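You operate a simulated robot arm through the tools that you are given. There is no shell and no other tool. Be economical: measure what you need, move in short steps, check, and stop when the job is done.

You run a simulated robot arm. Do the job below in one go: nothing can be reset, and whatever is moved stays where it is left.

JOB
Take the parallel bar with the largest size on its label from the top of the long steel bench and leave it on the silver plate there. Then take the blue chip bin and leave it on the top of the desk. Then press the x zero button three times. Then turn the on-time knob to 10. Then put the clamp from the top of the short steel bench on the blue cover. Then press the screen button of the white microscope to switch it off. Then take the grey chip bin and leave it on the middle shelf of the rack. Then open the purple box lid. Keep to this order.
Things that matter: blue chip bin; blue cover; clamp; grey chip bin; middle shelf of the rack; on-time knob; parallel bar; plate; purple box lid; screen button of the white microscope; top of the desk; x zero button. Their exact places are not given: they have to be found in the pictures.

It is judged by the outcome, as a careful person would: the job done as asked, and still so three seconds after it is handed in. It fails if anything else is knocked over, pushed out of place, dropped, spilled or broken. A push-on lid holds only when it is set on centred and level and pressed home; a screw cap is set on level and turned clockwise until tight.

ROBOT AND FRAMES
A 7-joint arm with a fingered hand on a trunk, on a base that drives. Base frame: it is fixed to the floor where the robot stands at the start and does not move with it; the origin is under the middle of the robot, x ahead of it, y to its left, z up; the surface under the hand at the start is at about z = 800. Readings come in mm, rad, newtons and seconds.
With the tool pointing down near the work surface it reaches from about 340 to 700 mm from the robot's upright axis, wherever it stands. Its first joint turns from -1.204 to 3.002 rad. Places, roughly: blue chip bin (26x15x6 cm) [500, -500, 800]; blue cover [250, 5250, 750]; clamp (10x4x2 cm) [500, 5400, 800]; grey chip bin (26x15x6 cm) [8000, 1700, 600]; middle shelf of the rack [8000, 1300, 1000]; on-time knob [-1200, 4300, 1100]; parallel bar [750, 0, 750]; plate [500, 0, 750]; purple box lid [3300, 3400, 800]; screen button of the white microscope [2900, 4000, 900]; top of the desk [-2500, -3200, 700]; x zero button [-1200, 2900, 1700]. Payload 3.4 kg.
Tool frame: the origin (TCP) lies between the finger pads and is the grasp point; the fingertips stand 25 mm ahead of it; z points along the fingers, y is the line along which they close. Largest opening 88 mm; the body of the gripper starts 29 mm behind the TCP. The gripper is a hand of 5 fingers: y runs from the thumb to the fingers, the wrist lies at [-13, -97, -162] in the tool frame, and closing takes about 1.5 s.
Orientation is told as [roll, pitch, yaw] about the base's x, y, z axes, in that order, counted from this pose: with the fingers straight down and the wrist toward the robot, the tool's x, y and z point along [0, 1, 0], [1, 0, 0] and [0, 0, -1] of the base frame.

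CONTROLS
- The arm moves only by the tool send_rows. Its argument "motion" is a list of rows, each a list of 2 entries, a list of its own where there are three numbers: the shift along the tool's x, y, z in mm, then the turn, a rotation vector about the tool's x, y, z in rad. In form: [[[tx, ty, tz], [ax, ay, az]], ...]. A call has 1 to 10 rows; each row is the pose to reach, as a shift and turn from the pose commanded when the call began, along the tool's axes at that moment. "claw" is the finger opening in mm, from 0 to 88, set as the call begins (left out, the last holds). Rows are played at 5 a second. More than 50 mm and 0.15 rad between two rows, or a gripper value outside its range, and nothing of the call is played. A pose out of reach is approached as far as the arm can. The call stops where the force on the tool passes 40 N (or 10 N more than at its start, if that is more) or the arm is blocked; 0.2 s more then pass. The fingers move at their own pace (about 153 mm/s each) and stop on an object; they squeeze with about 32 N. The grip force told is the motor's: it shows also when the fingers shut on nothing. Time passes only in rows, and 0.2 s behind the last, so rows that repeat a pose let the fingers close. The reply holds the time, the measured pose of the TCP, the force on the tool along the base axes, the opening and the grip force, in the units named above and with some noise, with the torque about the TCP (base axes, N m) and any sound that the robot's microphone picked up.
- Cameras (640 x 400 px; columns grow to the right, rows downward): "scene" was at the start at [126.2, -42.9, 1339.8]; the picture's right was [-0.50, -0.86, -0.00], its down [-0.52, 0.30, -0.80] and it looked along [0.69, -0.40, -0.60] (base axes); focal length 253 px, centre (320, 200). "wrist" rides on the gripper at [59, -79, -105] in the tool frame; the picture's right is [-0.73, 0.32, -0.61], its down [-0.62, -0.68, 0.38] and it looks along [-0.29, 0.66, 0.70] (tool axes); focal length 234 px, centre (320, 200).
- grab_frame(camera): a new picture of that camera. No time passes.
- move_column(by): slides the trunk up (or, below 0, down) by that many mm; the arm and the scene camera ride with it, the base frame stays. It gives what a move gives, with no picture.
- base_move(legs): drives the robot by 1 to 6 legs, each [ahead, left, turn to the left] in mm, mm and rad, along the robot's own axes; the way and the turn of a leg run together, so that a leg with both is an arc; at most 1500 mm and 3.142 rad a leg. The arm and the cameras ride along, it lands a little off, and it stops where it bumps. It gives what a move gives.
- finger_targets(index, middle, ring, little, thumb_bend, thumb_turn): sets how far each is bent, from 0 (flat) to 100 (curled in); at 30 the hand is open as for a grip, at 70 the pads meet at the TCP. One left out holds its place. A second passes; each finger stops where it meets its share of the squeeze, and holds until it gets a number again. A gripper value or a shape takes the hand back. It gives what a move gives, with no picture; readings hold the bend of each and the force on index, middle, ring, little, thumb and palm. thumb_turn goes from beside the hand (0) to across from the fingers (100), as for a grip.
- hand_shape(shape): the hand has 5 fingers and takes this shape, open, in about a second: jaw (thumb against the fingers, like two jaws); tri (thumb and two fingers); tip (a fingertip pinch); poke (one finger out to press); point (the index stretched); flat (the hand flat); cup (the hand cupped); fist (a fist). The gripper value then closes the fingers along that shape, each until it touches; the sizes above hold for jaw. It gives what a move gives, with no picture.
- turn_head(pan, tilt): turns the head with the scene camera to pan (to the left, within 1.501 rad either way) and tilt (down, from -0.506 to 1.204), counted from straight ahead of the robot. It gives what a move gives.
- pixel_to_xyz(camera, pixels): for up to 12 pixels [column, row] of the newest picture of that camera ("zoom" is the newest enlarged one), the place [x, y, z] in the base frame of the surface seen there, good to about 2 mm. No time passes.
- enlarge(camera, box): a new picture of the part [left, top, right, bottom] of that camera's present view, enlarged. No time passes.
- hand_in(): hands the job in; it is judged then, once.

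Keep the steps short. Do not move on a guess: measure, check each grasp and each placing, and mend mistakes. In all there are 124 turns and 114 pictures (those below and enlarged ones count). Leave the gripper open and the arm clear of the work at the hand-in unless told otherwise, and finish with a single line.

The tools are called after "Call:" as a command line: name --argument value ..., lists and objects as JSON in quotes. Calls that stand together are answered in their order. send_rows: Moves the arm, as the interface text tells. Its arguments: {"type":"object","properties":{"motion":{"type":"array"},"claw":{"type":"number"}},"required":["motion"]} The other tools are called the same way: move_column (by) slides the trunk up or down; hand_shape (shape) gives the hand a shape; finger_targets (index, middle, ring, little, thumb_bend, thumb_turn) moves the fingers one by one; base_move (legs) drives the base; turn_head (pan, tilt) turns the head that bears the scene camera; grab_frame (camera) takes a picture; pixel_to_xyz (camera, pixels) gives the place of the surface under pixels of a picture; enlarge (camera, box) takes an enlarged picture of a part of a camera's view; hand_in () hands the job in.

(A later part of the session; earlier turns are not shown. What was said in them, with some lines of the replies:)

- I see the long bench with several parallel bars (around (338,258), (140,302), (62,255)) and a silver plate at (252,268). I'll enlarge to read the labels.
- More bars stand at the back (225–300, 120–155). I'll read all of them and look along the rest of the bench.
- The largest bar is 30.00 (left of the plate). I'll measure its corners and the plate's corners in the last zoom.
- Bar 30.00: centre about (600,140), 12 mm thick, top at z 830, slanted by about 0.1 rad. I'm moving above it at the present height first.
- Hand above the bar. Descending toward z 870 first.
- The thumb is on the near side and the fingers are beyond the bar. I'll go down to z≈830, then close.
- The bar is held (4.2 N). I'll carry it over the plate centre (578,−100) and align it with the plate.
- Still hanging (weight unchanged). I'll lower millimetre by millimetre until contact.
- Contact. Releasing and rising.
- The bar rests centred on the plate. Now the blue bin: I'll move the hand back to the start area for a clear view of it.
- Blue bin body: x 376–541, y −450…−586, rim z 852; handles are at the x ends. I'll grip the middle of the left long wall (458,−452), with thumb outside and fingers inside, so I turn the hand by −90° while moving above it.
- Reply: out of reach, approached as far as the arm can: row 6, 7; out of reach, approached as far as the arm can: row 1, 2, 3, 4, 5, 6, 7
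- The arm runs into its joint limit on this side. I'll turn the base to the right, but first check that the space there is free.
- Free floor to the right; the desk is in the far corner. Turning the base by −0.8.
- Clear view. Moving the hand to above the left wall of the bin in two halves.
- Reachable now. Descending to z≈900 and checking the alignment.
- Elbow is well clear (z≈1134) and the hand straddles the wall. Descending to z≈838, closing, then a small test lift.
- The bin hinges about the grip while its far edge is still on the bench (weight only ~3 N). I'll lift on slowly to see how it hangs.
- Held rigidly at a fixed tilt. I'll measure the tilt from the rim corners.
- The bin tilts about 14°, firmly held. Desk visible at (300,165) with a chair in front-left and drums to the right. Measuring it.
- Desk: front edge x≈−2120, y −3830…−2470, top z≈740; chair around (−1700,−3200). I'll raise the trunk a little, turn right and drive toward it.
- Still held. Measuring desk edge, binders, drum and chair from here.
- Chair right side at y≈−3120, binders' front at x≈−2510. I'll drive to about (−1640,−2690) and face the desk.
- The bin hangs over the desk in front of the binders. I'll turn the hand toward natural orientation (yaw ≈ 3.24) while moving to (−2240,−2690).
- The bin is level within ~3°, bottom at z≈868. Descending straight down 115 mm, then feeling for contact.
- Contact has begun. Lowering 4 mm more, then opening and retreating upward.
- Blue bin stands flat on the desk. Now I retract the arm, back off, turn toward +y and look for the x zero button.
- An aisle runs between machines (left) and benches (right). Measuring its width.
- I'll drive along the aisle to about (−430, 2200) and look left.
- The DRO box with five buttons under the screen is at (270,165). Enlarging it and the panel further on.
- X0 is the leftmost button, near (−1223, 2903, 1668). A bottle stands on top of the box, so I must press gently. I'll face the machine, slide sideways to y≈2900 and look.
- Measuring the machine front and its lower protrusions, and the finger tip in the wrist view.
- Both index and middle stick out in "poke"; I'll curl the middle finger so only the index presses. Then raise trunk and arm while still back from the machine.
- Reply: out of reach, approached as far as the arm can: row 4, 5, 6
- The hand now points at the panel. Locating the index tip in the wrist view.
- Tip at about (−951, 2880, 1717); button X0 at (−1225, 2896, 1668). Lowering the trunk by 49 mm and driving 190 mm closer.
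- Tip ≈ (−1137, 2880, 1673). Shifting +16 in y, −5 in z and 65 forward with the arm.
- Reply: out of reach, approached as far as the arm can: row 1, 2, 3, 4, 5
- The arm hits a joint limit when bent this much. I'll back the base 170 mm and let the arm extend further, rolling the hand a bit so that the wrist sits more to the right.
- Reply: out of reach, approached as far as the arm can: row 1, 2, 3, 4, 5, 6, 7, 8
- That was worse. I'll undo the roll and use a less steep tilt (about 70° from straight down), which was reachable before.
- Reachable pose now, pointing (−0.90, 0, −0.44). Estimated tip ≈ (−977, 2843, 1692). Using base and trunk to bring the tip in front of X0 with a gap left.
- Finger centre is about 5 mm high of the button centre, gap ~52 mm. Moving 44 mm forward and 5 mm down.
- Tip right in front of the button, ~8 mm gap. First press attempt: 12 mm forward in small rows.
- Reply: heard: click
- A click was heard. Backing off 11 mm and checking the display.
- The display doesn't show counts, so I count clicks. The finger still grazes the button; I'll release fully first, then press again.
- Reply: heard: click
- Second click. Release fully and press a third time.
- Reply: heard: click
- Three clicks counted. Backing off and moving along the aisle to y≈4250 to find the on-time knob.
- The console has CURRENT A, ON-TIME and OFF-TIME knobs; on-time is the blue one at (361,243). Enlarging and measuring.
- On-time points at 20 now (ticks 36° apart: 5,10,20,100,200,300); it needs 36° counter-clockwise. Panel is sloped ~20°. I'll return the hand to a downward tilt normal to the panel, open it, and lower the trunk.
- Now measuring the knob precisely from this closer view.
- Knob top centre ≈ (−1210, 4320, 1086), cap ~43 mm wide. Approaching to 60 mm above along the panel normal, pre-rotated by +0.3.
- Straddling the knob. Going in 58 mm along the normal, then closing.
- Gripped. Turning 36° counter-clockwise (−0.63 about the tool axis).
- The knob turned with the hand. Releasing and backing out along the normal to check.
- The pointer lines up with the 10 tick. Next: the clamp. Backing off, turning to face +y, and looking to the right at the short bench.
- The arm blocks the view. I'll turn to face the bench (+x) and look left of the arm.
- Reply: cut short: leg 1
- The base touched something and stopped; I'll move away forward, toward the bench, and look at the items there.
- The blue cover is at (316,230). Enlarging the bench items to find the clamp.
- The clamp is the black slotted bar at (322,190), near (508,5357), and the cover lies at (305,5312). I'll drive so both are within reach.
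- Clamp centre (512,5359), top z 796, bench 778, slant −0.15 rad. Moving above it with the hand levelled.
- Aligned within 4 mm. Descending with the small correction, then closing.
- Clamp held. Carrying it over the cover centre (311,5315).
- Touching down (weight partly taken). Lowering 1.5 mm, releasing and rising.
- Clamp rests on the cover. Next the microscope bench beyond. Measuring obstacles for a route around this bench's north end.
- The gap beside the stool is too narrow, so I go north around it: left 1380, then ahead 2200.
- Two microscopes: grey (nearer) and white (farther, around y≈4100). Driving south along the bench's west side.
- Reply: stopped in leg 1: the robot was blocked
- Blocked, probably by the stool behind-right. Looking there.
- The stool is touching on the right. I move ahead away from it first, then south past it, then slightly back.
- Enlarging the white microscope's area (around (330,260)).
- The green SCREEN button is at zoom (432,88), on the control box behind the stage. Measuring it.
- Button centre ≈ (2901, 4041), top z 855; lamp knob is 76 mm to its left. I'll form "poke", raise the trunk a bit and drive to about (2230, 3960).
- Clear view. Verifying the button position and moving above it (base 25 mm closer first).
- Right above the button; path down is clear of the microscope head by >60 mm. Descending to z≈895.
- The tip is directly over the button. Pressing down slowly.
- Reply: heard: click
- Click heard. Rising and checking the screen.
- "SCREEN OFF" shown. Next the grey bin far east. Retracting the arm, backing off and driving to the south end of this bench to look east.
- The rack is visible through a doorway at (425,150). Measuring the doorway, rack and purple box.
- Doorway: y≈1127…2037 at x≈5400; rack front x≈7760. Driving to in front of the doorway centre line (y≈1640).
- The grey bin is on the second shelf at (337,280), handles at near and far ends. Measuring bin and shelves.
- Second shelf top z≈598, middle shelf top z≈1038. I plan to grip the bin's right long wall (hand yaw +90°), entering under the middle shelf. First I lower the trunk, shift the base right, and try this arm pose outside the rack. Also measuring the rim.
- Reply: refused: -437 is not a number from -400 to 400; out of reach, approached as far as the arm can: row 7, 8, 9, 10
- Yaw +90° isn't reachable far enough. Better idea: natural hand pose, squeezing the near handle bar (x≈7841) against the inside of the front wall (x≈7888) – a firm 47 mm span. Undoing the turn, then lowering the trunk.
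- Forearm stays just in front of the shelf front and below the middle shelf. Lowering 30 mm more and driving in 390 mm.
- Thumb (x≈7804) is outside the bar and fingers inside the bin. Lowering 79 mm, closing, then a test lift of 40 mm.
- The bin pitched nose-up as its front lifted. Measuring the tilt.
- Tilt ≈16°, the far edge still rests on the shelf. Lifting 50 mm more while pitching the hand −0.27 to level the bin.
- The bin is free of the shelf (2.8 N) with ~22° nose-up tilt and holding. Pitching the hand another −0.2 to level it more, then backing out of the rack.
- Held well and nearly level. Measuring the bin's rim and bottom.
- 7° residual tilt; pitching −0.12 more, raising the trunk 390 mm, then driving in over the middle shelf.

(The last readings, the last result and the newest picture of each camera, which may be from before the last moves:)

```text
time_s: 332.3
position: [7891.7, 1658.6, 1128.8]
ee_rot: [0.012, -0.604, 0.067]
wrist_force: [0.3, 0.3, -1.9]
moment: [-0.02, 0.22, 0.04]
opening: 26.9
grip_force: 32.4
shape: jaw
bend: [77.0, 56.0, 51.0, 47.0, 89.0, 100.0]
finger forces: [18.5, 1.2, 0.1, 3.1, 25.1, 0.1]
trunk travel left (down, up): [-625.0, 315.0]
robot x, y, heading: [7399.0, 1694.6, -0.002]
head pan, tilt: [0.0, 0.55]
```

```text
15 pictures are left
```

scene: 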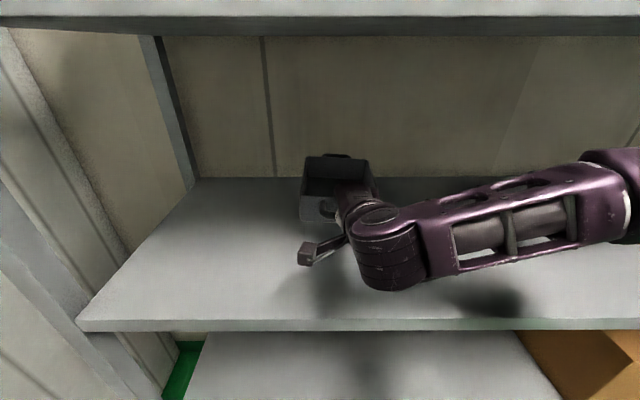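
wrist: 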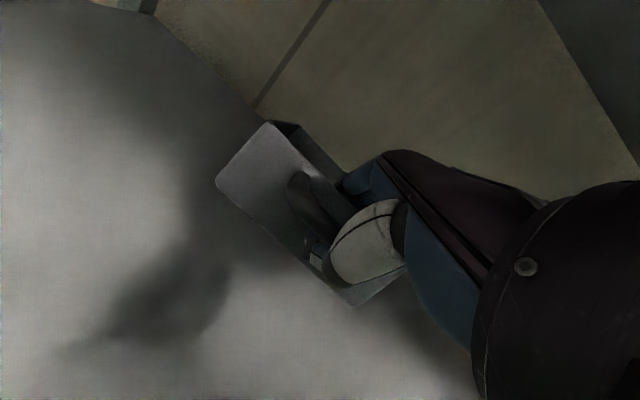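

Over the middle shelf. Lowering the trunk 46 mm, then feeling down with the arm.

Call:
move_column --by -46

Call:
send_rows --motion '[[[0, -1.7, 2.5], [0, 0, 0]], [[0, -3.4, 4.9], [0, 0, 0]], [[0, -4.5, 6.6], [0, 0, 0]], [[0, -4.5, 6.6], [0, 0, 0]]]'

Call:
enlarge --camera "scene" --box '[270, 140, 400, 280]'

```text
time_s: 333.2
position: [7890.6, 1659.2, 1084.3]
ee_rot: [0.012, -0.604, 0.066]
wrist_force: [-0.7, -0.6, -3.0]
moment: [-0.03, 0.22, 0.03]
opening: 26.9
grip_force: 31.9
shape: jaw
bend: [77.0, 56.0, 51.0, 47.0, 89.0, 100.0]
finger forces: [18.5, 1.2, 0.1, 3.1, 25.3, 0.1]
trunk travel left (down, up): [-579.0, 361.0]
robot x, y, heading: [7398.7, 1696.9, -0.003]
head pan, tilt: [0.0, 0.55]
```

```text
time_s: 334.2
position: [7891.0, 1659.0, 1074.7]
ee_rot: [0.012, -0.603, 0.066]
wrist_force: [0.2, -0.2, -1.2]
moment: [-0.02, 0.21, 0.03]
opening: 27.0
grip_force: 32.2
shape: jaw
bend: [77.0, 56.0, 51.0, 47.0, 89.0, 100.0]
finger forces: [18.4, 1.2, 0.0, 3.1, 25.3, 0.0]
trunk travel left (down, up): [-579.0, 361.0]
robot x, y, heading: [7396.8, 1703.3, -0.003]
head pan, tilt: [0.0, 0.55]
```

```text
2.86 times, centred on (335, 210) of scene
```

zoom: 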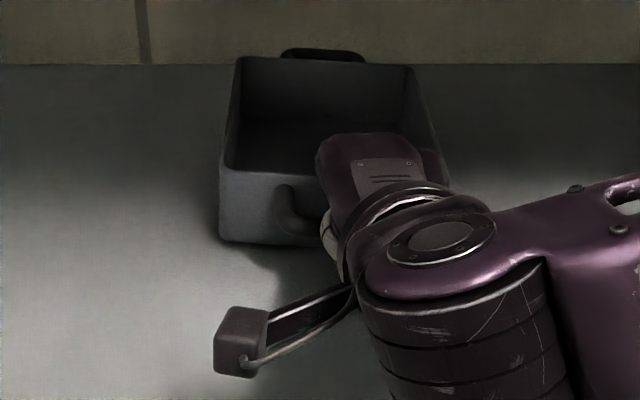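

Call:
pixel_to_xyz --camera "zoom" --pixels '[[224, 172], [242, 64], [412, 72], [224, 232], [240, 240], [245, 340], [330, 265], [150, 240]]'

```text
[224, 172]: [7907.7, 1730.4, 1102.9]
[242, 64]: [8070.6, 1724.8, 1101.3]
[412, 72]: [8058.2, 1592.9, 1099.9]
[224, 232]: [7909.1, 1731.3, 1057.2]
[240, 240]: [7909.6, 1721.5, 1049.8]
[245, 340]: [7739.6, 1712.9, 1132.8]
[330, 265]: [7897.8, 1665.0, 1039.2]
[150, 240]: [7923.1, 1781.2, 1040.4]
```

Level; bottom about 8 mm above the shelf. Lowering gently.

Call:
send_rows --motion '[[[0, -1.7, 2.5], [0, 0, 0]], [[0, -2.8, 4.1], [0, 0, 0]], [[0, -3.7, 5.3], [0, 0, 0]], [[0, -4.5, 6.6], [0, 0, 0]], [[0, -4.5, 6.6], [0, 0, 0]]]'

```text
time_s: 335.4
position: [7890.5, 1659.8, 1070.6]
ee_rot: [0.012, -0.609, 0.065]
wrist_force: [0.8, 1.8, 11.6]
moment: [-0.27, 0.0, -0.03]
opening: 26.7
grip_force: 31.7
shape: jaw
bend: [77.0, 55.0, 51.0, 44.0, 90.0, 100.0]
finger forces: [19.0, 1.7, 0.0, 5.4, 22.6, 0.0]
trunk travel left (down, up): [-579.0, 361.0]
robot x, y, heading: [7399.6, 1703.4, -0.005]
head pan, tilt: [0.0, 0.55]
```

Contact (11.6 N). Backing off 2 mm and opening.

Call:
send_rows --motion '[[[0, 1.1, -1.6], [0, 0, 0]], [[0, 1.1, -1.6], [0, 0, 0]]]'

Call:
send_rows --motion '[[[0, 0, 0], [0, 0, 0]], [[0, 0, 0], [0, 0, 0]], [[0, 0, 0], [0, 0, 0]], [[0, 0, 0], [0, 0, 0]], [[0, 0, 0], [0, 0, 0]]]' --claw 84

Call:
enlarge --camera "scene" --box '[270, 140, 400, 280]'

Call:
pixel_to_xyz --camera "zoom" --pixels '[[224, 172], [242, 64], [412, 72], [224, 232]]'

```text
time_s: 336.0
position: [7891.7, 1660.2, 1071.3]
ee_rot: [0.012, -0.604, 0.068]
wrist_force: [0.2, 1.9, 7.1]
moment: [-0.21, 0.06, 0.01]
opening: 26.9
grip_force: 31.6
shape: jaw
bend: [77.0, 55.0, 51.0, 44.0, 90.0, 100.0]
finger forces: [19.0, 1.4, 0.1, 4.7, 23.8, 0.0]
trunk travel left (down, up): [-579.0, 361.0]
robot x, y, heading: [7401.7, 1700.7, -0.004]
head pan, tilt: [0.0, 0.55]
```

```text
time_s: 337.2
position: [7889.9, 1660.1, 1072.0]
ee_rot: [0.013, -0.608, 0.066]
wrist_force: [4.2, 0.5, 22.4]
moment: [0.13, -0.12, 0.03]
opening: 46.3
grip_force: 0.0
shape: jaw
bend: [32.0, 31.0, 30.0, 31.0, 57.0, 100.0]
finger forces: [0.1, 0.1, 0.0, 0.0, 22.5, 0.0]
trunk travel left (down, up): [-579.0, 361.0]
robot x, y, heading: [7400.0, 1700.2, -0.005]
head pan, tilt: [0.0, 0.55]
```

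```text
2.86 times, centred on (335, 210) of scene
```

zoom: 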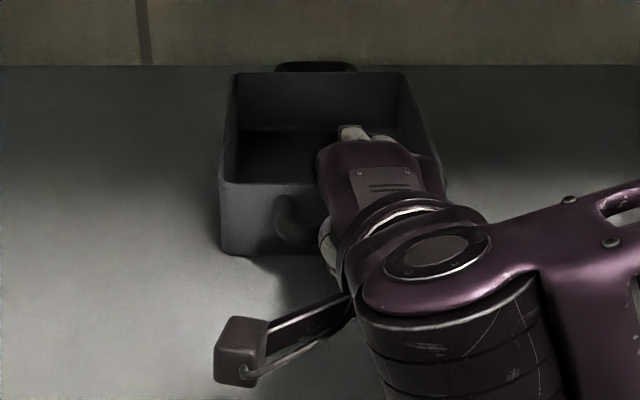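

```text
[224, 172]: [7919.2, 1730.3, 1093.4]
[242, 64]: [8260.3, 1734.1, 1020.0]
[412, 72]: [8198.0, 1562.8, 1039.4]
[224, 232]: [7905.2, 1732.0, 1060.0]
```

The bin is down on the shelf. The thumb, opening, presses on the shelf (22 N), so I rise a few mm to let it swing out.

Call:
send_rows --motion '[[[0, 1.7, -2.5], [0, 0, 0]], [[0, 3.4, -4.9], [0, 0, 0]], [[0, 4.5, -6.6], [0, 0, 0]], [[0, 4.5, -6.6], [0, 0, 0]], [[0, 4.5, -6.6], [0, 0, 0]], [[0, 4.5, -6.6], [0, 0, 0]]]' --claw 84

```text
time_s: 338.6
position: [7889.7, 1659.6, 1079.4]
ee_rot: [0.013, -0.607, 0.067]
wrist_force: [2.0, 0.7, 16.0]
moment: [0.15, -0.01, 0.0]
opening: 80.4
grip_force: 0.1
shape: jaw
bend: [32.0, 31.0, 30.0, 31.0, 48.0, 99.0]
finger forces: [0.0, 0.1, 0.0, 0.0, 16.8, 0.0]
trunk travel left (down, up): [-579.0, 361.0]
robot x, y, heading: [7395.9, 1701.7, -0.006]
head pan, tilt: [0.0, 0.55]
```

Call:
send_rows --motion '[[[0, 2.8, -4.1], [0, 0, 0]], [[0, 5.7, -8.2], [0, 0, 0]], [[0, 8.5, -12.3], [0, 0, 0]], [[0, 8.5, -12.3], [0, 0, 0]]]'

Call:
enlarge --camera "scene" --box '[270, 140, 400, 280]'

Call:
pixel_to_xyz --camera "zoom" --pixels '[[224, 186], [238, 76], [402, 80], [224, 240], [285, 240], [300, 190]]'

```text
time_s: 339.6
position: [7891.1, 1658.8, 1093.0]
ee_rot: [0.011, -0.603, 0.067]
wrist_force: [0.6, 0.5, -0.5]
moment: [-0.01, -0.01, -0.04]
opening: 83.7
grip_force: 0.0
shape: jaw
bend: [32.0, 31.0, 30.0, 31.0, 31.0, 98.0]
finger forces: [0.1, 0.0, 0.0, 0.0, 0.0, 0.1]
trunk travel left (down, up): [-579.0, 361.0]
robot x, y, heading: [7403.5, 1695.2, -0.004]
head pan, tilt: [0.0, 0.55]
```

```text
2.86 times, centred on (335, 210) of scene
```

zoom: 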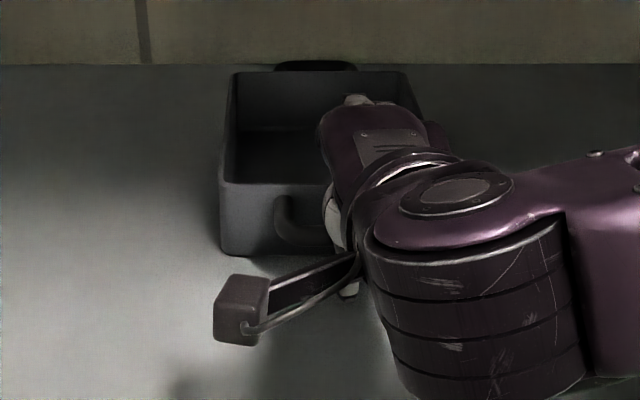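

```text
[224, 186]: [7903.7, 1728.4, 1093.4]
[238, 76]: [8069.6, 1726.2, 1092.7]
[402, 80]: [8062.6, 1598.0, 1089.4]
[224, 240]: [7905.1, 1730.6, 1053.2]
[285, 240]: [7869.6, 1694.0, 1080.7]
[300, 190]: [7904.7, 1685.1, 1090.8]
```

Bin is flat on the shelf (rim z≈1093 all round) and the hand is free. The thumb tip is partly under the bar, so I first rotate the hand back to vertical, then rise 45 mm and back out.

Call:
send_rows --motion '[[[0, 0, 0], [0.12, 0, 0]], [[0, 0, 0], [0.24, 0, 0]], [[0, 0, 0], [0.36, 0, 0]], [[0, 0, 0], [0.48, 0, 0]], [[0, 0, 0], [0.6, 0, 0]], [[0, 0, 0], [0.6, 0, 0]]]'

Call:
send_rows --motion '[[[0, 0, -10], [0, 0, 0]], [[0, 0, -20], [0, 0, 0]], [[0, 0, -33], [0, 0, 0]], [[0, 0, -45], [0, 0, 0]], [[0, 0, -45], [0, 0, 0]]]'

Call:
enlarge --camera "scene" --box '[240, 120, 420, 290]'

```text
time_s: 341.0
position: [7891.5, 1659.6, 1092.9]
ee_rot: [0.011, -0.002, 0.074]
wrist_force: [-0.6, -0.1, 0.1]
moment: [-0.01, 0.02, -0.01]
opening: 83.4
grip_force: 0.1
shape: jaw
bend: [32.0, 31.0, 30.0, 31.0, 31.0, 98.0]
finger forces: [0.0, 0.0, 0.0, 0.0, 0.1, 0.1]
trunk travel left (down, up): [-579.0, 361.0]
robot x, y, heading: [7400.6, 1700.4, -0.007]
head pan, tilt: [0.0, 0.55]
```

```text
time_s: 342.2
position: [7891.8, 1658.6, 1138.5]
ee_rot: [0.011, -0.005, 0.073]
wrist_force: [-0.3, 0.4, -1.7]
moment: [0.01, 0.0, 0.01]
opening: 83.6
grip_force: 0.1
shape: jaw
bend: [32.0, 31.0, 30.0, 31.0, 31.0, 98.0]
finger forces: [0.0, 0.0, 0.1, 0.1, 0.0, 0.0]
trunk travel left (down, up): [-579.0, 361.0]
robot x, y, heading: [7400.3, 1701.8, -0.007]
head pan, tilt: [0.0, 0.55]
```

```text
2.35 times, centred on (330, 205) of scene
```

zoom: 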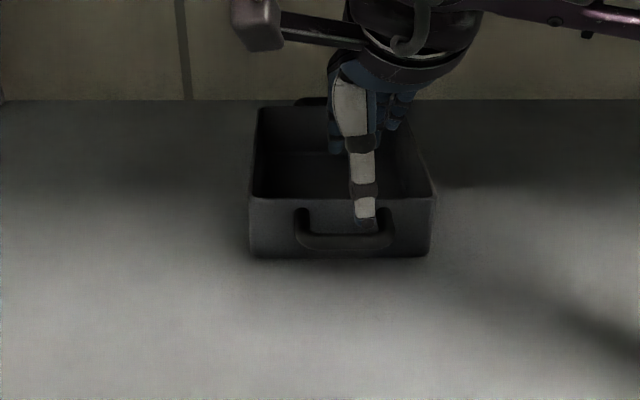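

Bin placed and the hand is clear above it. Backing out of the rack, through the doorway, then heading for the microscope bench's south end.

Call:
base_move --legs '[[-430, 0, 0], [-850, -52, 0.007], [-1400, 0, 0]]'

Call:
base_move --legs '[[-750, 430, 0], [-720, 430, 0], [0, 0, 1.571]]'

Call:
turn_head --pan 0.0 --tilt 0.45

Call:
grab_frame --camera "scene"

```text
time_s: 355.5
position: [5221.0, 1618.1, 1138.4]
ee_rot: [0.01, -0.003, 0.072]
wrist_force: [-0.8, -0.5, 0.2]
moment: [0.0, 0.02, 0.0]
opening: 83.7
grip_force: 0.1
shape: jaw
bend: [32.0, 31.0, 30.0, 31.0, 31.0, 98.0]
finger forces: [0.0, 0.0, 0.0, 0.0, 0.0, 0.0]
trunk travel left (down, up): [-579.0, 361.0]
robot x, y, heading: [4730.0, 1662.9, -0.004]
head pan, tilt: [0.0, 0.55]
```

```text
time_s: 367.9
position: [3298.8, 3006.5, 1139.0]
ee_rot: [0.01, -0.003, 1.649]
wrist_force: [-0.4, -0.1, -0.2]
moment: [-0.02, 0.0, 0.03]
opening: 83.8
grip_force: 0.0
shape: jaw
bend: [32.0, 31.0, 30.0, 31.0, 31.0, 98.0]
finger forces: [0.0, 0.0, 0.0, 0.0, 0.1, 0.0]
trunk travel left (down, up): [-579.0, 361.0]
robot x, y, heading: [3260.6, 2515.5, 1.569]
head pan, tilt: [0.0, 0.55]
```

```text
time_s: 368.6
position: [3298.7, 3008.2, 1138.1]
ee_rot: [0.009, -0.004, 1.648]
wrist_force: [1.1, -1.0, 0.1]
moment: [0.01, -0.01, -0.04]
opening: 83.7
grip_force: 0.1
shape: jaw
bend: [32.0, 31.0, 30.0, 31.0, 31.0, 98.0]
finger forces: [0.0, 0.1, 0.1, 0.1, 0.1, 0.1]
trunk travel left (down, up): [-579.0, 361.0]
robot x, y, heading: [3258.8, 2514.7, 1.573]
head pan, tilt: [0.0, 0.45]
```

```text
10 pictures are left
```

scene: 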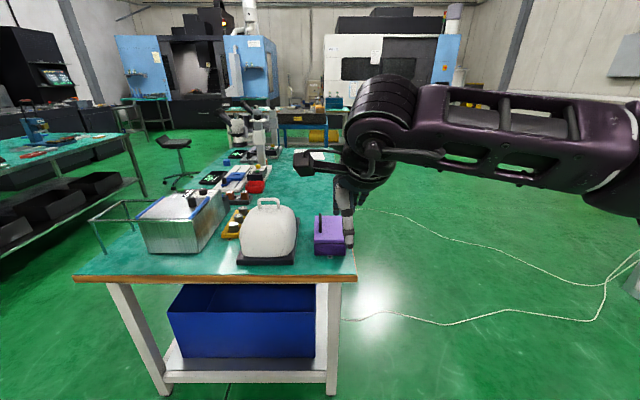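

The purple box is at (330,235). Enlarging it.

Call:
enlarge --camera "scene" --box '[300, 195, 380, 265]'

Call:
pixel_to_xyz --camera "scene" --pixels '[[320, 220], [319, 240], [320, 230], [335, 222], [340, 245], [357, 275], [75, 275], [315, 250], [345, 250], [265, 200], [262, 255], [316, 236]]'

```text
5.71 times, centred on (340, 230) of scene
```

zoom: 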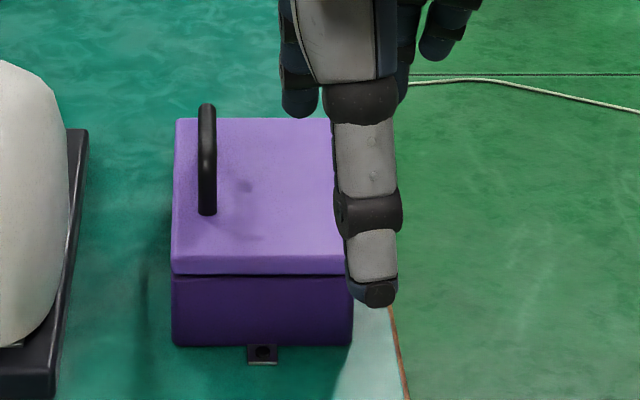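

```text
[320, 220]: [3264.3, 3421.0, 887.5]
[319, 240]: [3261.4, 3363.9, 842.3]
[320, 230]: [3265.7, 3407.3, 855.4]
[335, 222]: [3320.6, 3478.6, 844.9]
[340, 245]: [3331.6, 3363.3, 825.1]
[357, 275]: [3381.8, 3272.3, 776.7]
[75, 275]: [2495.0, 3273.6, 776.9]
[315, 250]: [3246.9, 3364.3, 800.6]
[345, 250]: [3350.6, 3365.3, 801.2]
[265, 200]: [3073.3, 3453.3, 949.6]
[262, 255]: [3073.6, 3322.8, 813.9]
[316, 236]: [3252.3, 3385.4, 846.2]
```

The lid's handle (bar along y at x≈3264, top z≈888) is on the west side, so the hinge is on the east (x≈3350). I'd work from the east side facing −x. Checking where the floor cable runs.

Call:
pixel_to_xyz --camera "scene" --pixels '[[345, 319], [400, 312], [440, 324], [500, 310], [590, 318], [606, 285], [540, 268], [480, 245], [420, 222], [385, 211], [430, 300]]'

Call:
pixel_to_xyz --camera "zoom" --pixels '[[207, 106], [207, 120], [207, 150], [208, 205], [180, 122], [325, 124], [176, 272], [345, 272], [178, 340], [350, 340], [262, 352]]'

```text
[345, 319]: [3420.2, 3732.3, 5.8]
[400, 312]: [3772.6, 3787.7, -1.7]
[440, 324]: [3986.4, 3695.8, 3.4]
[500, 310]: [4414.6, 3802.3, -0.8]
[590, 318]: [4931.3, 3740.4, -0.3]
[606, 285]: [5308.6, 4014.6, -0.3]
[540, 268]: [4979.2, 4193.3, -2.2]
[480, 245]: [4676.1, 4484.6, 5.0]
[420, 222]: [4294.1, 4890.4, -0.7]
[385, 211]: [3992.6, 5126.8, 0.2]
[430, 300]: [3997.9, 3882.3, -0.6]
```

```text
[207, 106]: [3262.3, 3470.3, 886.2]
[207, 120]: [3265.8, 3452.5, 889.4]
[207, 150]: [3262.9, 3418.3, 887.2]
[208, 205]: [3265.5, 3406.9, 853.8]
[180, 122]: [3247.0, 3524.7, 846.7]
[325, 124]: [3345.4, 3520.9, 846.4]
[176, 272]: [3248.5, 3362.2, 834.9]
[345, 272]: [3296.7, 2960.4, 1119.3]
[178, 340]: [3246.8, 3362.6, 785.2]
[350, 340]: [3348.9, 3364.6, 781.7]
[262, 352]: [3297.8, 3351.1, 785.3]
```

Cable runs at y>3690; standing at y≈3385 avoids it. Driving east, north along the bench, then turning to face −x.

Call:
base_move --legs '[[0, -590, 0], [870, 0, 0], [0, 0, 1.57]]'

Call:
turn_head --pan 0.1 --tilt 0.7

Call:
grab_frame --camera "scene"

```text
time_s: 379.9
position: [3357.6, 3432.2, 1138.4]
ee_rot: [0.012, -0.004, -3.08]
wrist_force: [0.3, 0.3, 0.8]
moment: [0.01, 0.03, 0.0]
opening: 83.6
grip_force: 0.1
shape: jaw
bend: [32.0, 31.0, 30.0, 31.0, 31.0, 98.0]
finger forces: [0.0, 0.0, 0.0, 0.0, 0.0, 0.0]
trunk travel left (down, up): [-579.0, 361.0]
robot x, y, heading: [3853.0, 3386.7, 3.13]
head pan, tilt: [0.0, 0.45]
```

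```text
time_s: 380.7
position: [3359.1, 3432.5, 1138.6]
ee_rot: [0.011, -0.002, -3.077]
wrist_force: [-0.2, 0.2, 0.1]
moment: [0.01, 0.0, -0.01]
opening: 83.5
grip_force: 0.1
shape: jaw
bend: [32.0, 31.0, 30.0, 31.0, 31.0, 98.0]
finger forces: [0.0, 0.0, 0.0, 0.0, 0.0, 0.1]
trunk travel left (down, up): [-579.0, 361.0]
robot x, y, heading: [3849.9, 3388.8, 3.126]
head pan, tilt: [0.099, 0.7]
```

```text
8 pictures are left
```

scene: 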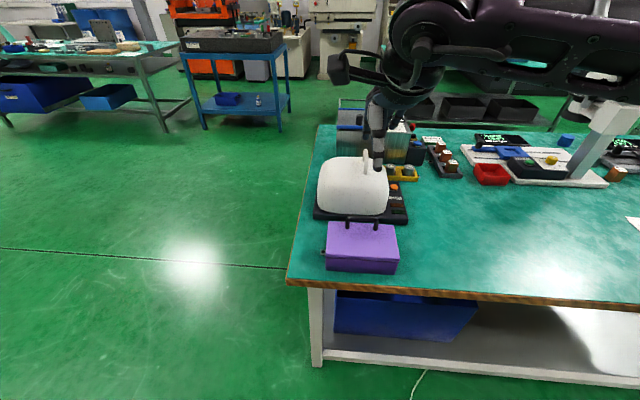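

Clear approach. Moving above the handle to (3264, 3441, 940) with opening 50.

Call:
send_rows --motion '[[[-2, 16, 33], [0, 0, 0.01]], [[-5, 31, 66], [0, 0, 0.02]], [[-7, 47, 100], [0, 0, 0.03]], [[-10, 63, 133], [0, 0, 0.04]], [[-12, 79, 166], [0, 0, 0.05]], [[-14.4, 94.3, 200], [0, 0, 0.061]], [[-14.4, 94.3, 200], [0, 0, 0.061]]]' --claw 50

Call:
enlarge --camera "wrist" --box '[160, 120, 400, 360]'

```text
time_s: 382.3
position: [3262.3, 3441.6, 937.8]
ee_rot: [0.01, -0.004, -3.14]
wrist_force: [-0.3, 0.7, 0.3]
moment: [-0.02, -0.02, -0.02]
opening: 50.3
grip_force: 0.0
shape: jaw
bend: [74.0, 42.0, 38.0, 43.0, 66.0, 100.0]
finger forces: [0.0, 0.0, 0.0, 0.1, 0.1, 0.0]
trunk travel left (down, up): [-579.0, 361.0]
robot x, y, heading: [3850.6, 3388.1, 3.129]
head pan, tilt: [0.099, 0.7]
```

```text
1.67 times, centred on (280, 240) of wrist
```

zoom: 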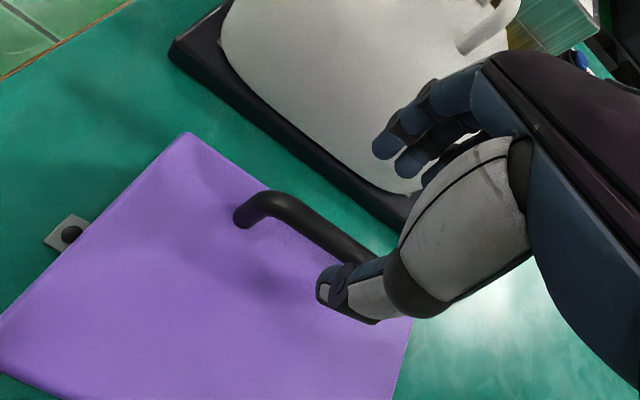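

The bar lies between thumb and fingers. Opening slightly to 62, descending 57 mm, then closing.

Call:
send_rows --motion '[[[0, -1, 0], [0, 0, 0]], [[0, -1, 0], [0, 0, 0]], [[0, -1, 25], [0, 0, 0]], [[0, -1, 45], [0, 0, 0]], [[0, -1, 57], [0, 0, 0]], [[0, -1, 57], [0, 0, 0]]]' --claw 62

Call:
send_rows --motion '[[[0, 0, 0], [0, 0, 0]], [[0, 0, 0], [0, 0, 0]], [[0, 0, 0], [0, 0, 0]], [[0, 0, 0], [0, 0, 0]], [[0, 0, 0], [0, 0, 0]], [[0, 0, 0], [0, 0, 0]], [[0, 0, 0], [0, 0, 0]]]' --claw 0

```text
time_s: 383.7
position: [3263.1, 3438.7, 881.1]
ee_rot: [0.009, -0.004, -3.14]
wrist_force: [-0.6, -0.8, 0.1]
moment: [0.03, 0.02, 0.06]
opening: 61.6
grip_force: 0.0
shape: jaw
bend: [27.0, 37.0, 34.0, 35.0, 58.0, 99.0]
finger forces: [0.0, 0.1, 0.1, 0.0, 0.1, 0.0]
trunk travel left (down, up): [-579.0, 361.0]
robot x, y, heading: [3852.1, 3387.3, 3.127]
head pan, tilt: [0.099, 0.7]
```

```text
time_s: 385.3
position: [3263.4, 3439.0, 880.6]
ee_rot: [0.011, -0.003, -3.139]
wrist_force: [10.4, -1.9, -6.2]
moment: [0.0, 0.05, 0.12]
opening: 0.0
grip_force: 32.2
shape: jaw
bend: [70.0, 70.0, 70.0, 70.0, 75.0, 100.0]
finger forces: [1.8, 0.0, 2.8, 2.0, 13.5, 0.1]
trunk travel left (down, up): [-579.0, 361.0]
robot x, y, heading: [3849.9, 3384.9, 3.129]
head pan, tilt: [0.099, 0.7]
```

Call:
enlarge --camera "wrist" --box '[200, 140, 400, 340]'

```text
2.00 times, centred on (300, 240) of wrist
```

zoom: 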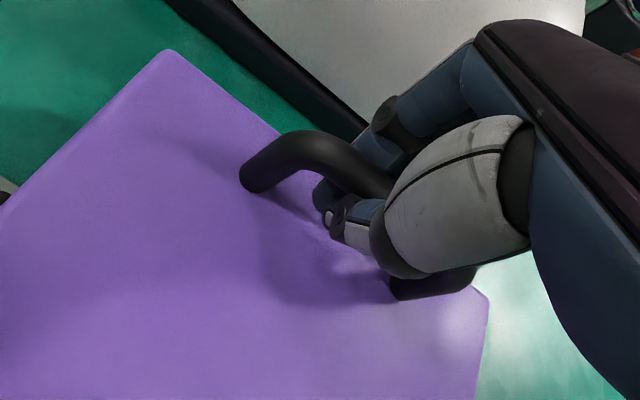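

The fingers are hooked under the bar with the bar trapped in the grip. Opening along an arc around the hinge (first 60°), tilting the hand along.

Call:
send_rows --motion '[[[0, -7, -10.6], [-0.05, 0, 0]], [[0, -15.3, -20.2], [-0.1, 0, 0]], [[0, -24.8, -28.6], [-0.15, 0, 0]], [[0, -35.4, -35.7], [-0.2, 0, 0]], [[0, -46.7, -41.4], [-0.25, 0, 0]], [[0, -58.7, -45.6], [-0.3, 0, 0]], [[0, -71.1, -48.1], [-0.35, 0, 0]], [[0, -83.8, -49], [-0.4, 0, 0]]]'

Call:
enlarge --camera "scene" --box '[280, 160, 440, 290]'

```text
time_s: 387.1
position: [3347.4, 3438.6, 930.7]
ee_rot: [0.013, -0.406, 3.14]
wrist_force: [-0.5, -2.4, -5.6]
moment: [0.13, 0.09, 0.14]
opening: 0.0
grip_force: 31.8
shape: jaw
bend: [70.0, 70.0, 70.0, 71.0, 75.0, 100.0]
finger forces: [0.8, 0.1, 0.0, 7.3, 9.4, 0.0]
trunk travel left (down, up): [-579.0, 361.0]
robot x, y, heading: [3850.2, 3386.6, 3.132]
head pan, tilt: [0.099, 0.7]
```

```text
3.08 times, centred on (360, 225) of scene
```

zoom: 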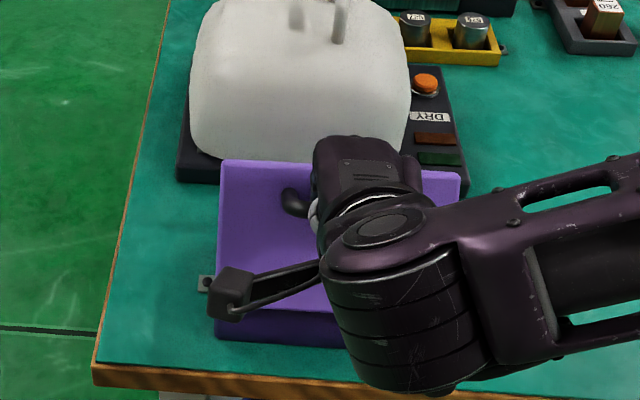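

Lid is following. Continuing the arc to about 110°.

Call:
send_rows --motion '[[[0, -12, -4.2], [-0.06, 0, 0]], [[0, -24.4, -6.8], [-0.12, 0, 0]], [[0, -37.1, -7.8], [-0.18, 0, 0]], [[0, -49.6, -7.2], [-0.24, 0, 0]], [[0, -62.1, -4.8], [-0.3, 0, 0]], [[0, -74.2, -0.9], [-0.36, 0, 0]], [[0, -85.6, 4.5], [-0.42, 0, 0]]]'

Call:
enlarge --camera "scene" --box '[280, 160, 440, 290]'

```text
time_s: 388.0
position: [3356.1, 3437.9, 936.1]
ee_rot: [0.0, -0.558, 3.139]
wrist_force: [-1.6, 3.8, -31.2]
moment: [-0.03, 0.13, 0.13]
opening: 0.1
grip_force: 31.4
shape: jaw
bend: [70.0, 70.0, 70.0, 69.0, 71.0, 100.0]
finger forces: [3.2, 0.0, 4.5, 1.4, 49.5, 0.1]
out of reach, approached as far as the arm can: row 3, 4
trunk travel left (down, up): [-579.0, 361.0]
robot x, y, heading: [3846.6, 3386.1, 3.125]
head pan, tilt: [0.099, 0.7]
stopped in row 4: the force on the tool passed its limit at 46 N (the readings are from after the stop); the commanded pose is now the measured one
```

```text
3.08 times, centred on (360, 225) of scene
```

zoom: 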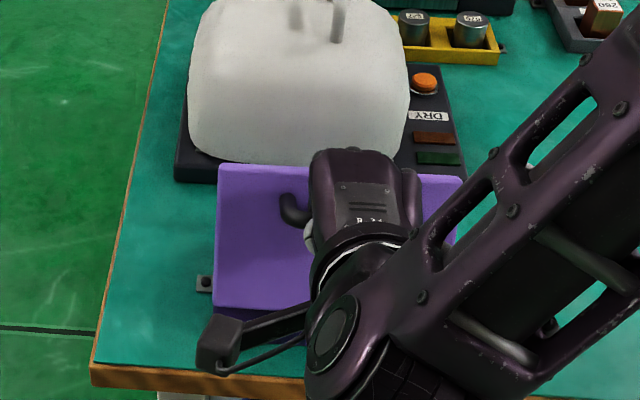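

The arm reached its inner limit, pulling the bar up (31 N). I'll continue using the trunk and base instead: down 14 mm, then back 45 mm.

Call:
move_column --by -14

Call:
base_move --legs '[[-40, 0, 0]]'

```text
time_s: 388.6
position: [3355.1, 3434.6, 927.7]
ee_rot: [0.008, -0.575, 3.139]
wrist_force: [-0.1, -0.3, 1.4]
moment: [0.06, 0.0, 0.01]
opening: 0.0
grip_force: 31.9
shape: jaw
bend: [70.0, 70.0, 70.0, 70.0, 72.0, 100.0]
finger forces: [0.3, 0.1, 1.3, 1.3, 1.1, 0.0]
trunk travel left (down, up): [-565.0, 375.0]
robot x, y, heading: [3851.3, 3386.6, 3.125]
head pan, tilt: [0.099, 0.7]
```

```text
time_s: 389.5
position: [3394.4, 3434.7, 924.3]
ee_rot: [0.004, -0.566, 3.14]
wrist_force: [-7.0, -0.9, -17.6]
moment: [-0.08, -0.02, 0.25]
opening: 0.2
grip_force: 31.9
shape: jaw
bend: [70.0, 70.0, 70.0, 70.0, 73.0, 100.0]
finger forces: [5.4, 0.1, 5.0, 4.3, 6.0, 0.0]
trunk travel left (down, up): [-565.0, 375.0]
robot x, y, heading: [3892.2, 3383.6, 3.126]
head pan, tilt: [0.099, 0.7]
```

Near 88° now. Lowering 16 mm more and backing another 28 mm.

Call:
move_column --by -18

Call:
base_move --legs '[[-26, 0, 0]]'

Call:
enlarge --camera "scene" --box '[280, 160, 440, 290]'

```text
time_s: 390.1
position: [3396.6, 3433.0, 909.9]
ee_rot: [0.004, -0.571, 3.141]
wrist_force: [0.2, -5.1, -0.4]
moment: [0.08, -0.03, 0.03]
opening: 0.0
grip_force: 31.7
shape: jaw
bend: [70.0, 70.0, 70.0, 70.0, 72.0, 100.0]
finger forces: [0.1, 0.1, 0.0, 5.3, 0.5, 0.0]
trunk travel left (down, up): [-547.0, 393.0]
robot x, y, heading: [3890.4, 3384.6, 3.128]
head pan, tilt: [0.099, 0.7]
```

```text
time_s: 391.0
position: [3420.1, 3434.7, 906.5]
ee_rot: [0.007, -0.565, 3.142]
wrist_force: [-10.3, -2.6, -12.2]
moment: [-0.01, -0.03, 0.27]
opening: 0.0
grip_force: 31.8
shape: jaw
bend: [70.0, 70.0, 70.0, 70.0, 74.0, 100.0]
finger forces: [7.5, 0.1, 6.1, 6.8, 2.5, 0.1]
trunk travel left (down, up): [-547.0, 393.0]
robot x, y, heading: [3920.2, 3387.4, 3.122]
head pan, tilt: [0.099, 0.7]
```

```text
3.08 times, centred on (360, 225) of scene
```

zoom: 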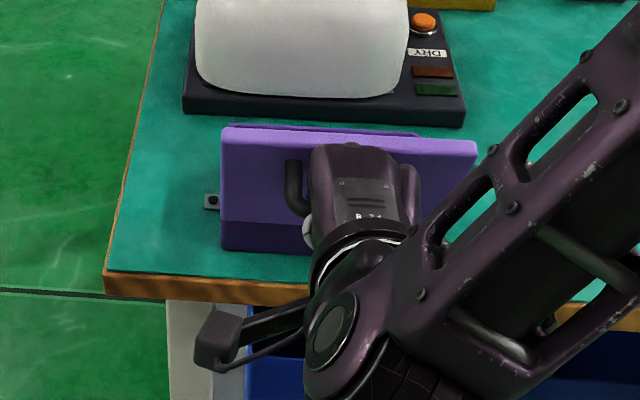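

Call:
pixel_to_xyz --camera "zoom" --pixels '[[235, 142], [235, 175], [235, 212], [232, 235], [300, 127], [420, 137], [290, 180], [450, 150]]'

```text
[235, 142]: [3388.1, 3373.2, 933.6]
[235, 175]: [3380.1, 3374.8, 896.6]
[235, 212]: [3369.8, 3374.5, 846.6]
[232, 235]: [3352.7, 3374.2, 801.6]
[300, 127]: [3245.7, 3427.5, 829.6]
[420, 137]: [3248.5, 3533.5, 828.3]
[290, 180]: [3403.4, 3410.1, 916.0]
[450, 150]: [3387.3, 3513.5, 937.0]
```

The lid leans ~12° past vertical (opened ≈102°). Relaxing, then opening only the thumb first and straightening the fingers partly so they don't push the lid back.

Call:
move_column --by -8

Call:
finger_targets --thumb_bend 20

Call:
finger_targets --index 48 --middle 48 --ring 48 --little 48

Call:
enlarge --camera "wrist" --box '[200, 120, 400, 320]'

```text
time_s: 391.5
position: [3422.0, 3434.3, 901.8]
ee_rot: [0.007, -0.574, 3.138]
wrist_force: [-5.9, -1.0, 10.0]
moment: [0.11, 0.06, 0.11]
opening: 0.1
grip_force: 31.9
shape: jaw
bend: [70.0, 70.0, 70.0, 69.0, 75.0, 100.0]
finger forces: [8.4, 0.0, 4.2, 5.7, 3.4, 0.1]
trunk travel left (down, up): [-539.0, 401.0]
robot x, y, heading: [3916.9, 3389.3, 3.127]
head pan, tilt: [0.099, 0.7]
```

```text
time_s: 392.5
position: [3420.1, 3433.6, 900.4]
ee_rot: [0.005, -0.57, 3.141]
wrist_force: [-22.1, -3.4, 19.3]
moment: [0.19, 0.01, -0.02]
opening: 41.1
grip_force: 14.1
shape: fingers
bend: [71.0, 70.0, 70.0, 71.0, 20.0, 100.0]
finger forces: [19.1, 2.3, 2.4, 3.8, 0.1, 0.0]
trunk travel left (down, up): [-539.0, 401.0]
robot x, y, heading: [3915.5, 3385.3, 3.126]
head pan, tilt: [0.099, 0.7]
```

```text
time_s: 393.5
position: [3422.7, 3435.1, 899.5]
ee_rot: [0.006, -0.569, 3.14]
wrist_force: [-0.2, -3.3, -0.6]
moment: [0.02, -0.04, 0.02]
opening: 71.9
grip_force: 0.9
shape: fingers
bend: [48.0, 48.0, 48.0, 49.0, 20.0, 100.0]
finger forces: [0.0, 0.1, 0.0, 2.2, 0.0, 0.0]
trunk travel left (down, up): [-539.0, 401.0]
robot x, y, heading: [3916.1, 3388.1, 3.123]
head pan, tilt: [0.099, 0.7]
```

```text
2.00 times, centred on (300, 220) of wrist
```

zoom: 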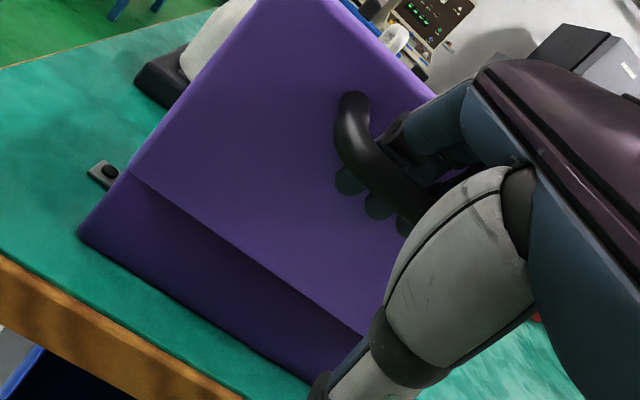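

Fingers are now straight behind the bar and the thumb is wide open. Withdrawing straight up with the trunk in two steps.

Call:
move_column --by 25

Call:
move_column --by 45

Call:
move_column --by 100

Call:
base_move --legs '[[-250, 0, 0]]'

Call:
grab_frame --camera "scene"

Call:
pixel_to_xyz --camera "scene" --pixels '[[330, 200], [340, 215], [350, 230], [360, 205], [345, 195], [345, 240]]'

```text
time_s: 394.2
position: [3421.7, 3434.2, 925.0]
ee_rot: [0.005, -0.568, 3.137]
wrist_force: [0.3, 0.0, 0.8]
moment: [-0.02, -0.02, 0.0]
opening: 72.0
grip_force: 0.4
shape: fingers
bend: [48.0, 48.0, 48.0, 48.0, 20.0, 100.0]
finger forces: [0.1, 0.3, 0.0, 0.1, 0.0, 0.0]
trunk travel left (down, up): [-564.0, 376.0]
robot x, y, heading: [3916.4, 3387.4, 3.127]
head pan, tilt: [0.099, 0.7]
```

```text
time_s: 395.1
position: [3423.0, 3434.4, 969.5]
ee_rot: [0.006, -0.569, 3.139]
wrist_force: [0.1, 0.7, 0.0]
moment: [0.02, -0.02, -0.01]
opening: 72.1
grip_force: 0.1
shape: fingers
bend: [48.0, 48.0, 48.0, 48.0, 20.0, 100.0]
finger forces: [0.1, 0.0, 0.2, 0.1, 0.0, 0.0]
trunk travel left (down, up): [-609.0, 331.0]
robot x, y, heading: [3913.5, 3387.3, 3.129]
head pan, tilt: [0.099, 0.7]
```

```text
time_s: 396.5
position: [3422.7, 3434.0, 1070.5]
ee_rot: [0.006, -0.569, 3.141]
wrist_force: [-0.9, 0.5, 0.2]
moment: [0.01, 0.02, -0.01]
opening: 71.9
grip_force: 0.0
shape: fingers
bend: [48.0, 48.0, 48.0, 48.0, 20.0, 100.0]
finger forces: [0.1, 0.0, 0.1, 0.0, 0.0, 0.1]
trunk travel left (down, up): [-709.0, 231.0]
robot x, y, heading: [3917.1, 3387.6, 3.125]
head pan, tilt: [0.099, 0.7]
```

```text
time_s: 398.3
position: [3672.4, 3430.6, 1070.4]
ee_rot: [0.005, -0.569, 3.141]
wrist_force: [0.3, 0.6, -1.1]
moment: [0.04, 0.01, 0.01]
opening: 71.8
grip_force: 0.1
shape: fingers
bend: [48.0, 48.0, 48.0, 48.0, 20.0, 100.0]
finger forces: [0.0, 0.0, 0.0, 0.0, 0.0, 0.0]
trunk travel left (down, up): [-709.0, 231.0]
robot x, y, heading: [4166.1, 3381.7, 3.126]
head pan, tilt: [0.099, 0.7]
```

```text
1 pictures are left
```

scene: 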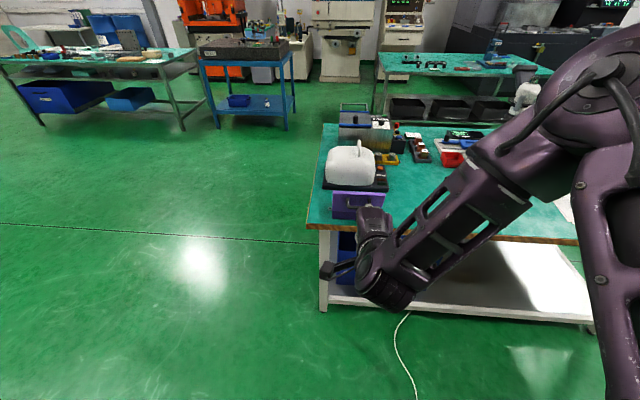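

```text
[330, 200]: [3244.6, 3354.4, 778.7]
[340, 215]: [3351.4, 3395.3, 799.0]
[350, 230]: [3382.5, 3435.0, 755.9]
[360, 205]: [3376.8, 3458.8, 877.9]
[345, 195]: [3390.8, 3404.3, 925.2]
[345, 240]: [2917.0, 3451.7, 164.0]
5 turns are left
```

The lid stays open past vertical (its face runs from (3377, z 878) to (3391, z 925)). I'll open the hand to its normal shape, then hand in.

Call:
hand_shape --shape "jaw"

Call:
hand_in

```text
time_s: 399.2
position: [3671.7, 3430.9, 1069.6]
ee_rot: [0.007, -0.568, 3.141]
wrist_force: [0.5, -0.2, 0.3]
moment: [-0.03, 0.0, -0.03]
opening: 87.7
grip_force: 0.0
shape: jaw
bend: [30.0, 30.0, 30.0, 30.0, 30.0, 98.0]
finger forces: [0.0, 0.0, 0.0, 0.0, 0.0, 0.0]
trunk travel left (down, up): [-709.0, 231.0]
robot x, y, heading: [4167.3, 3385.0, 3.129]
head pan, tilt: [0.099, 0.7]
```

```text
The job is handed in.
```

All eight steps were done in the order asked and the job is handed in, but the base bumped into something twice while driving (near the machine console, and probably the stool), and I did not check whether either was shifted.
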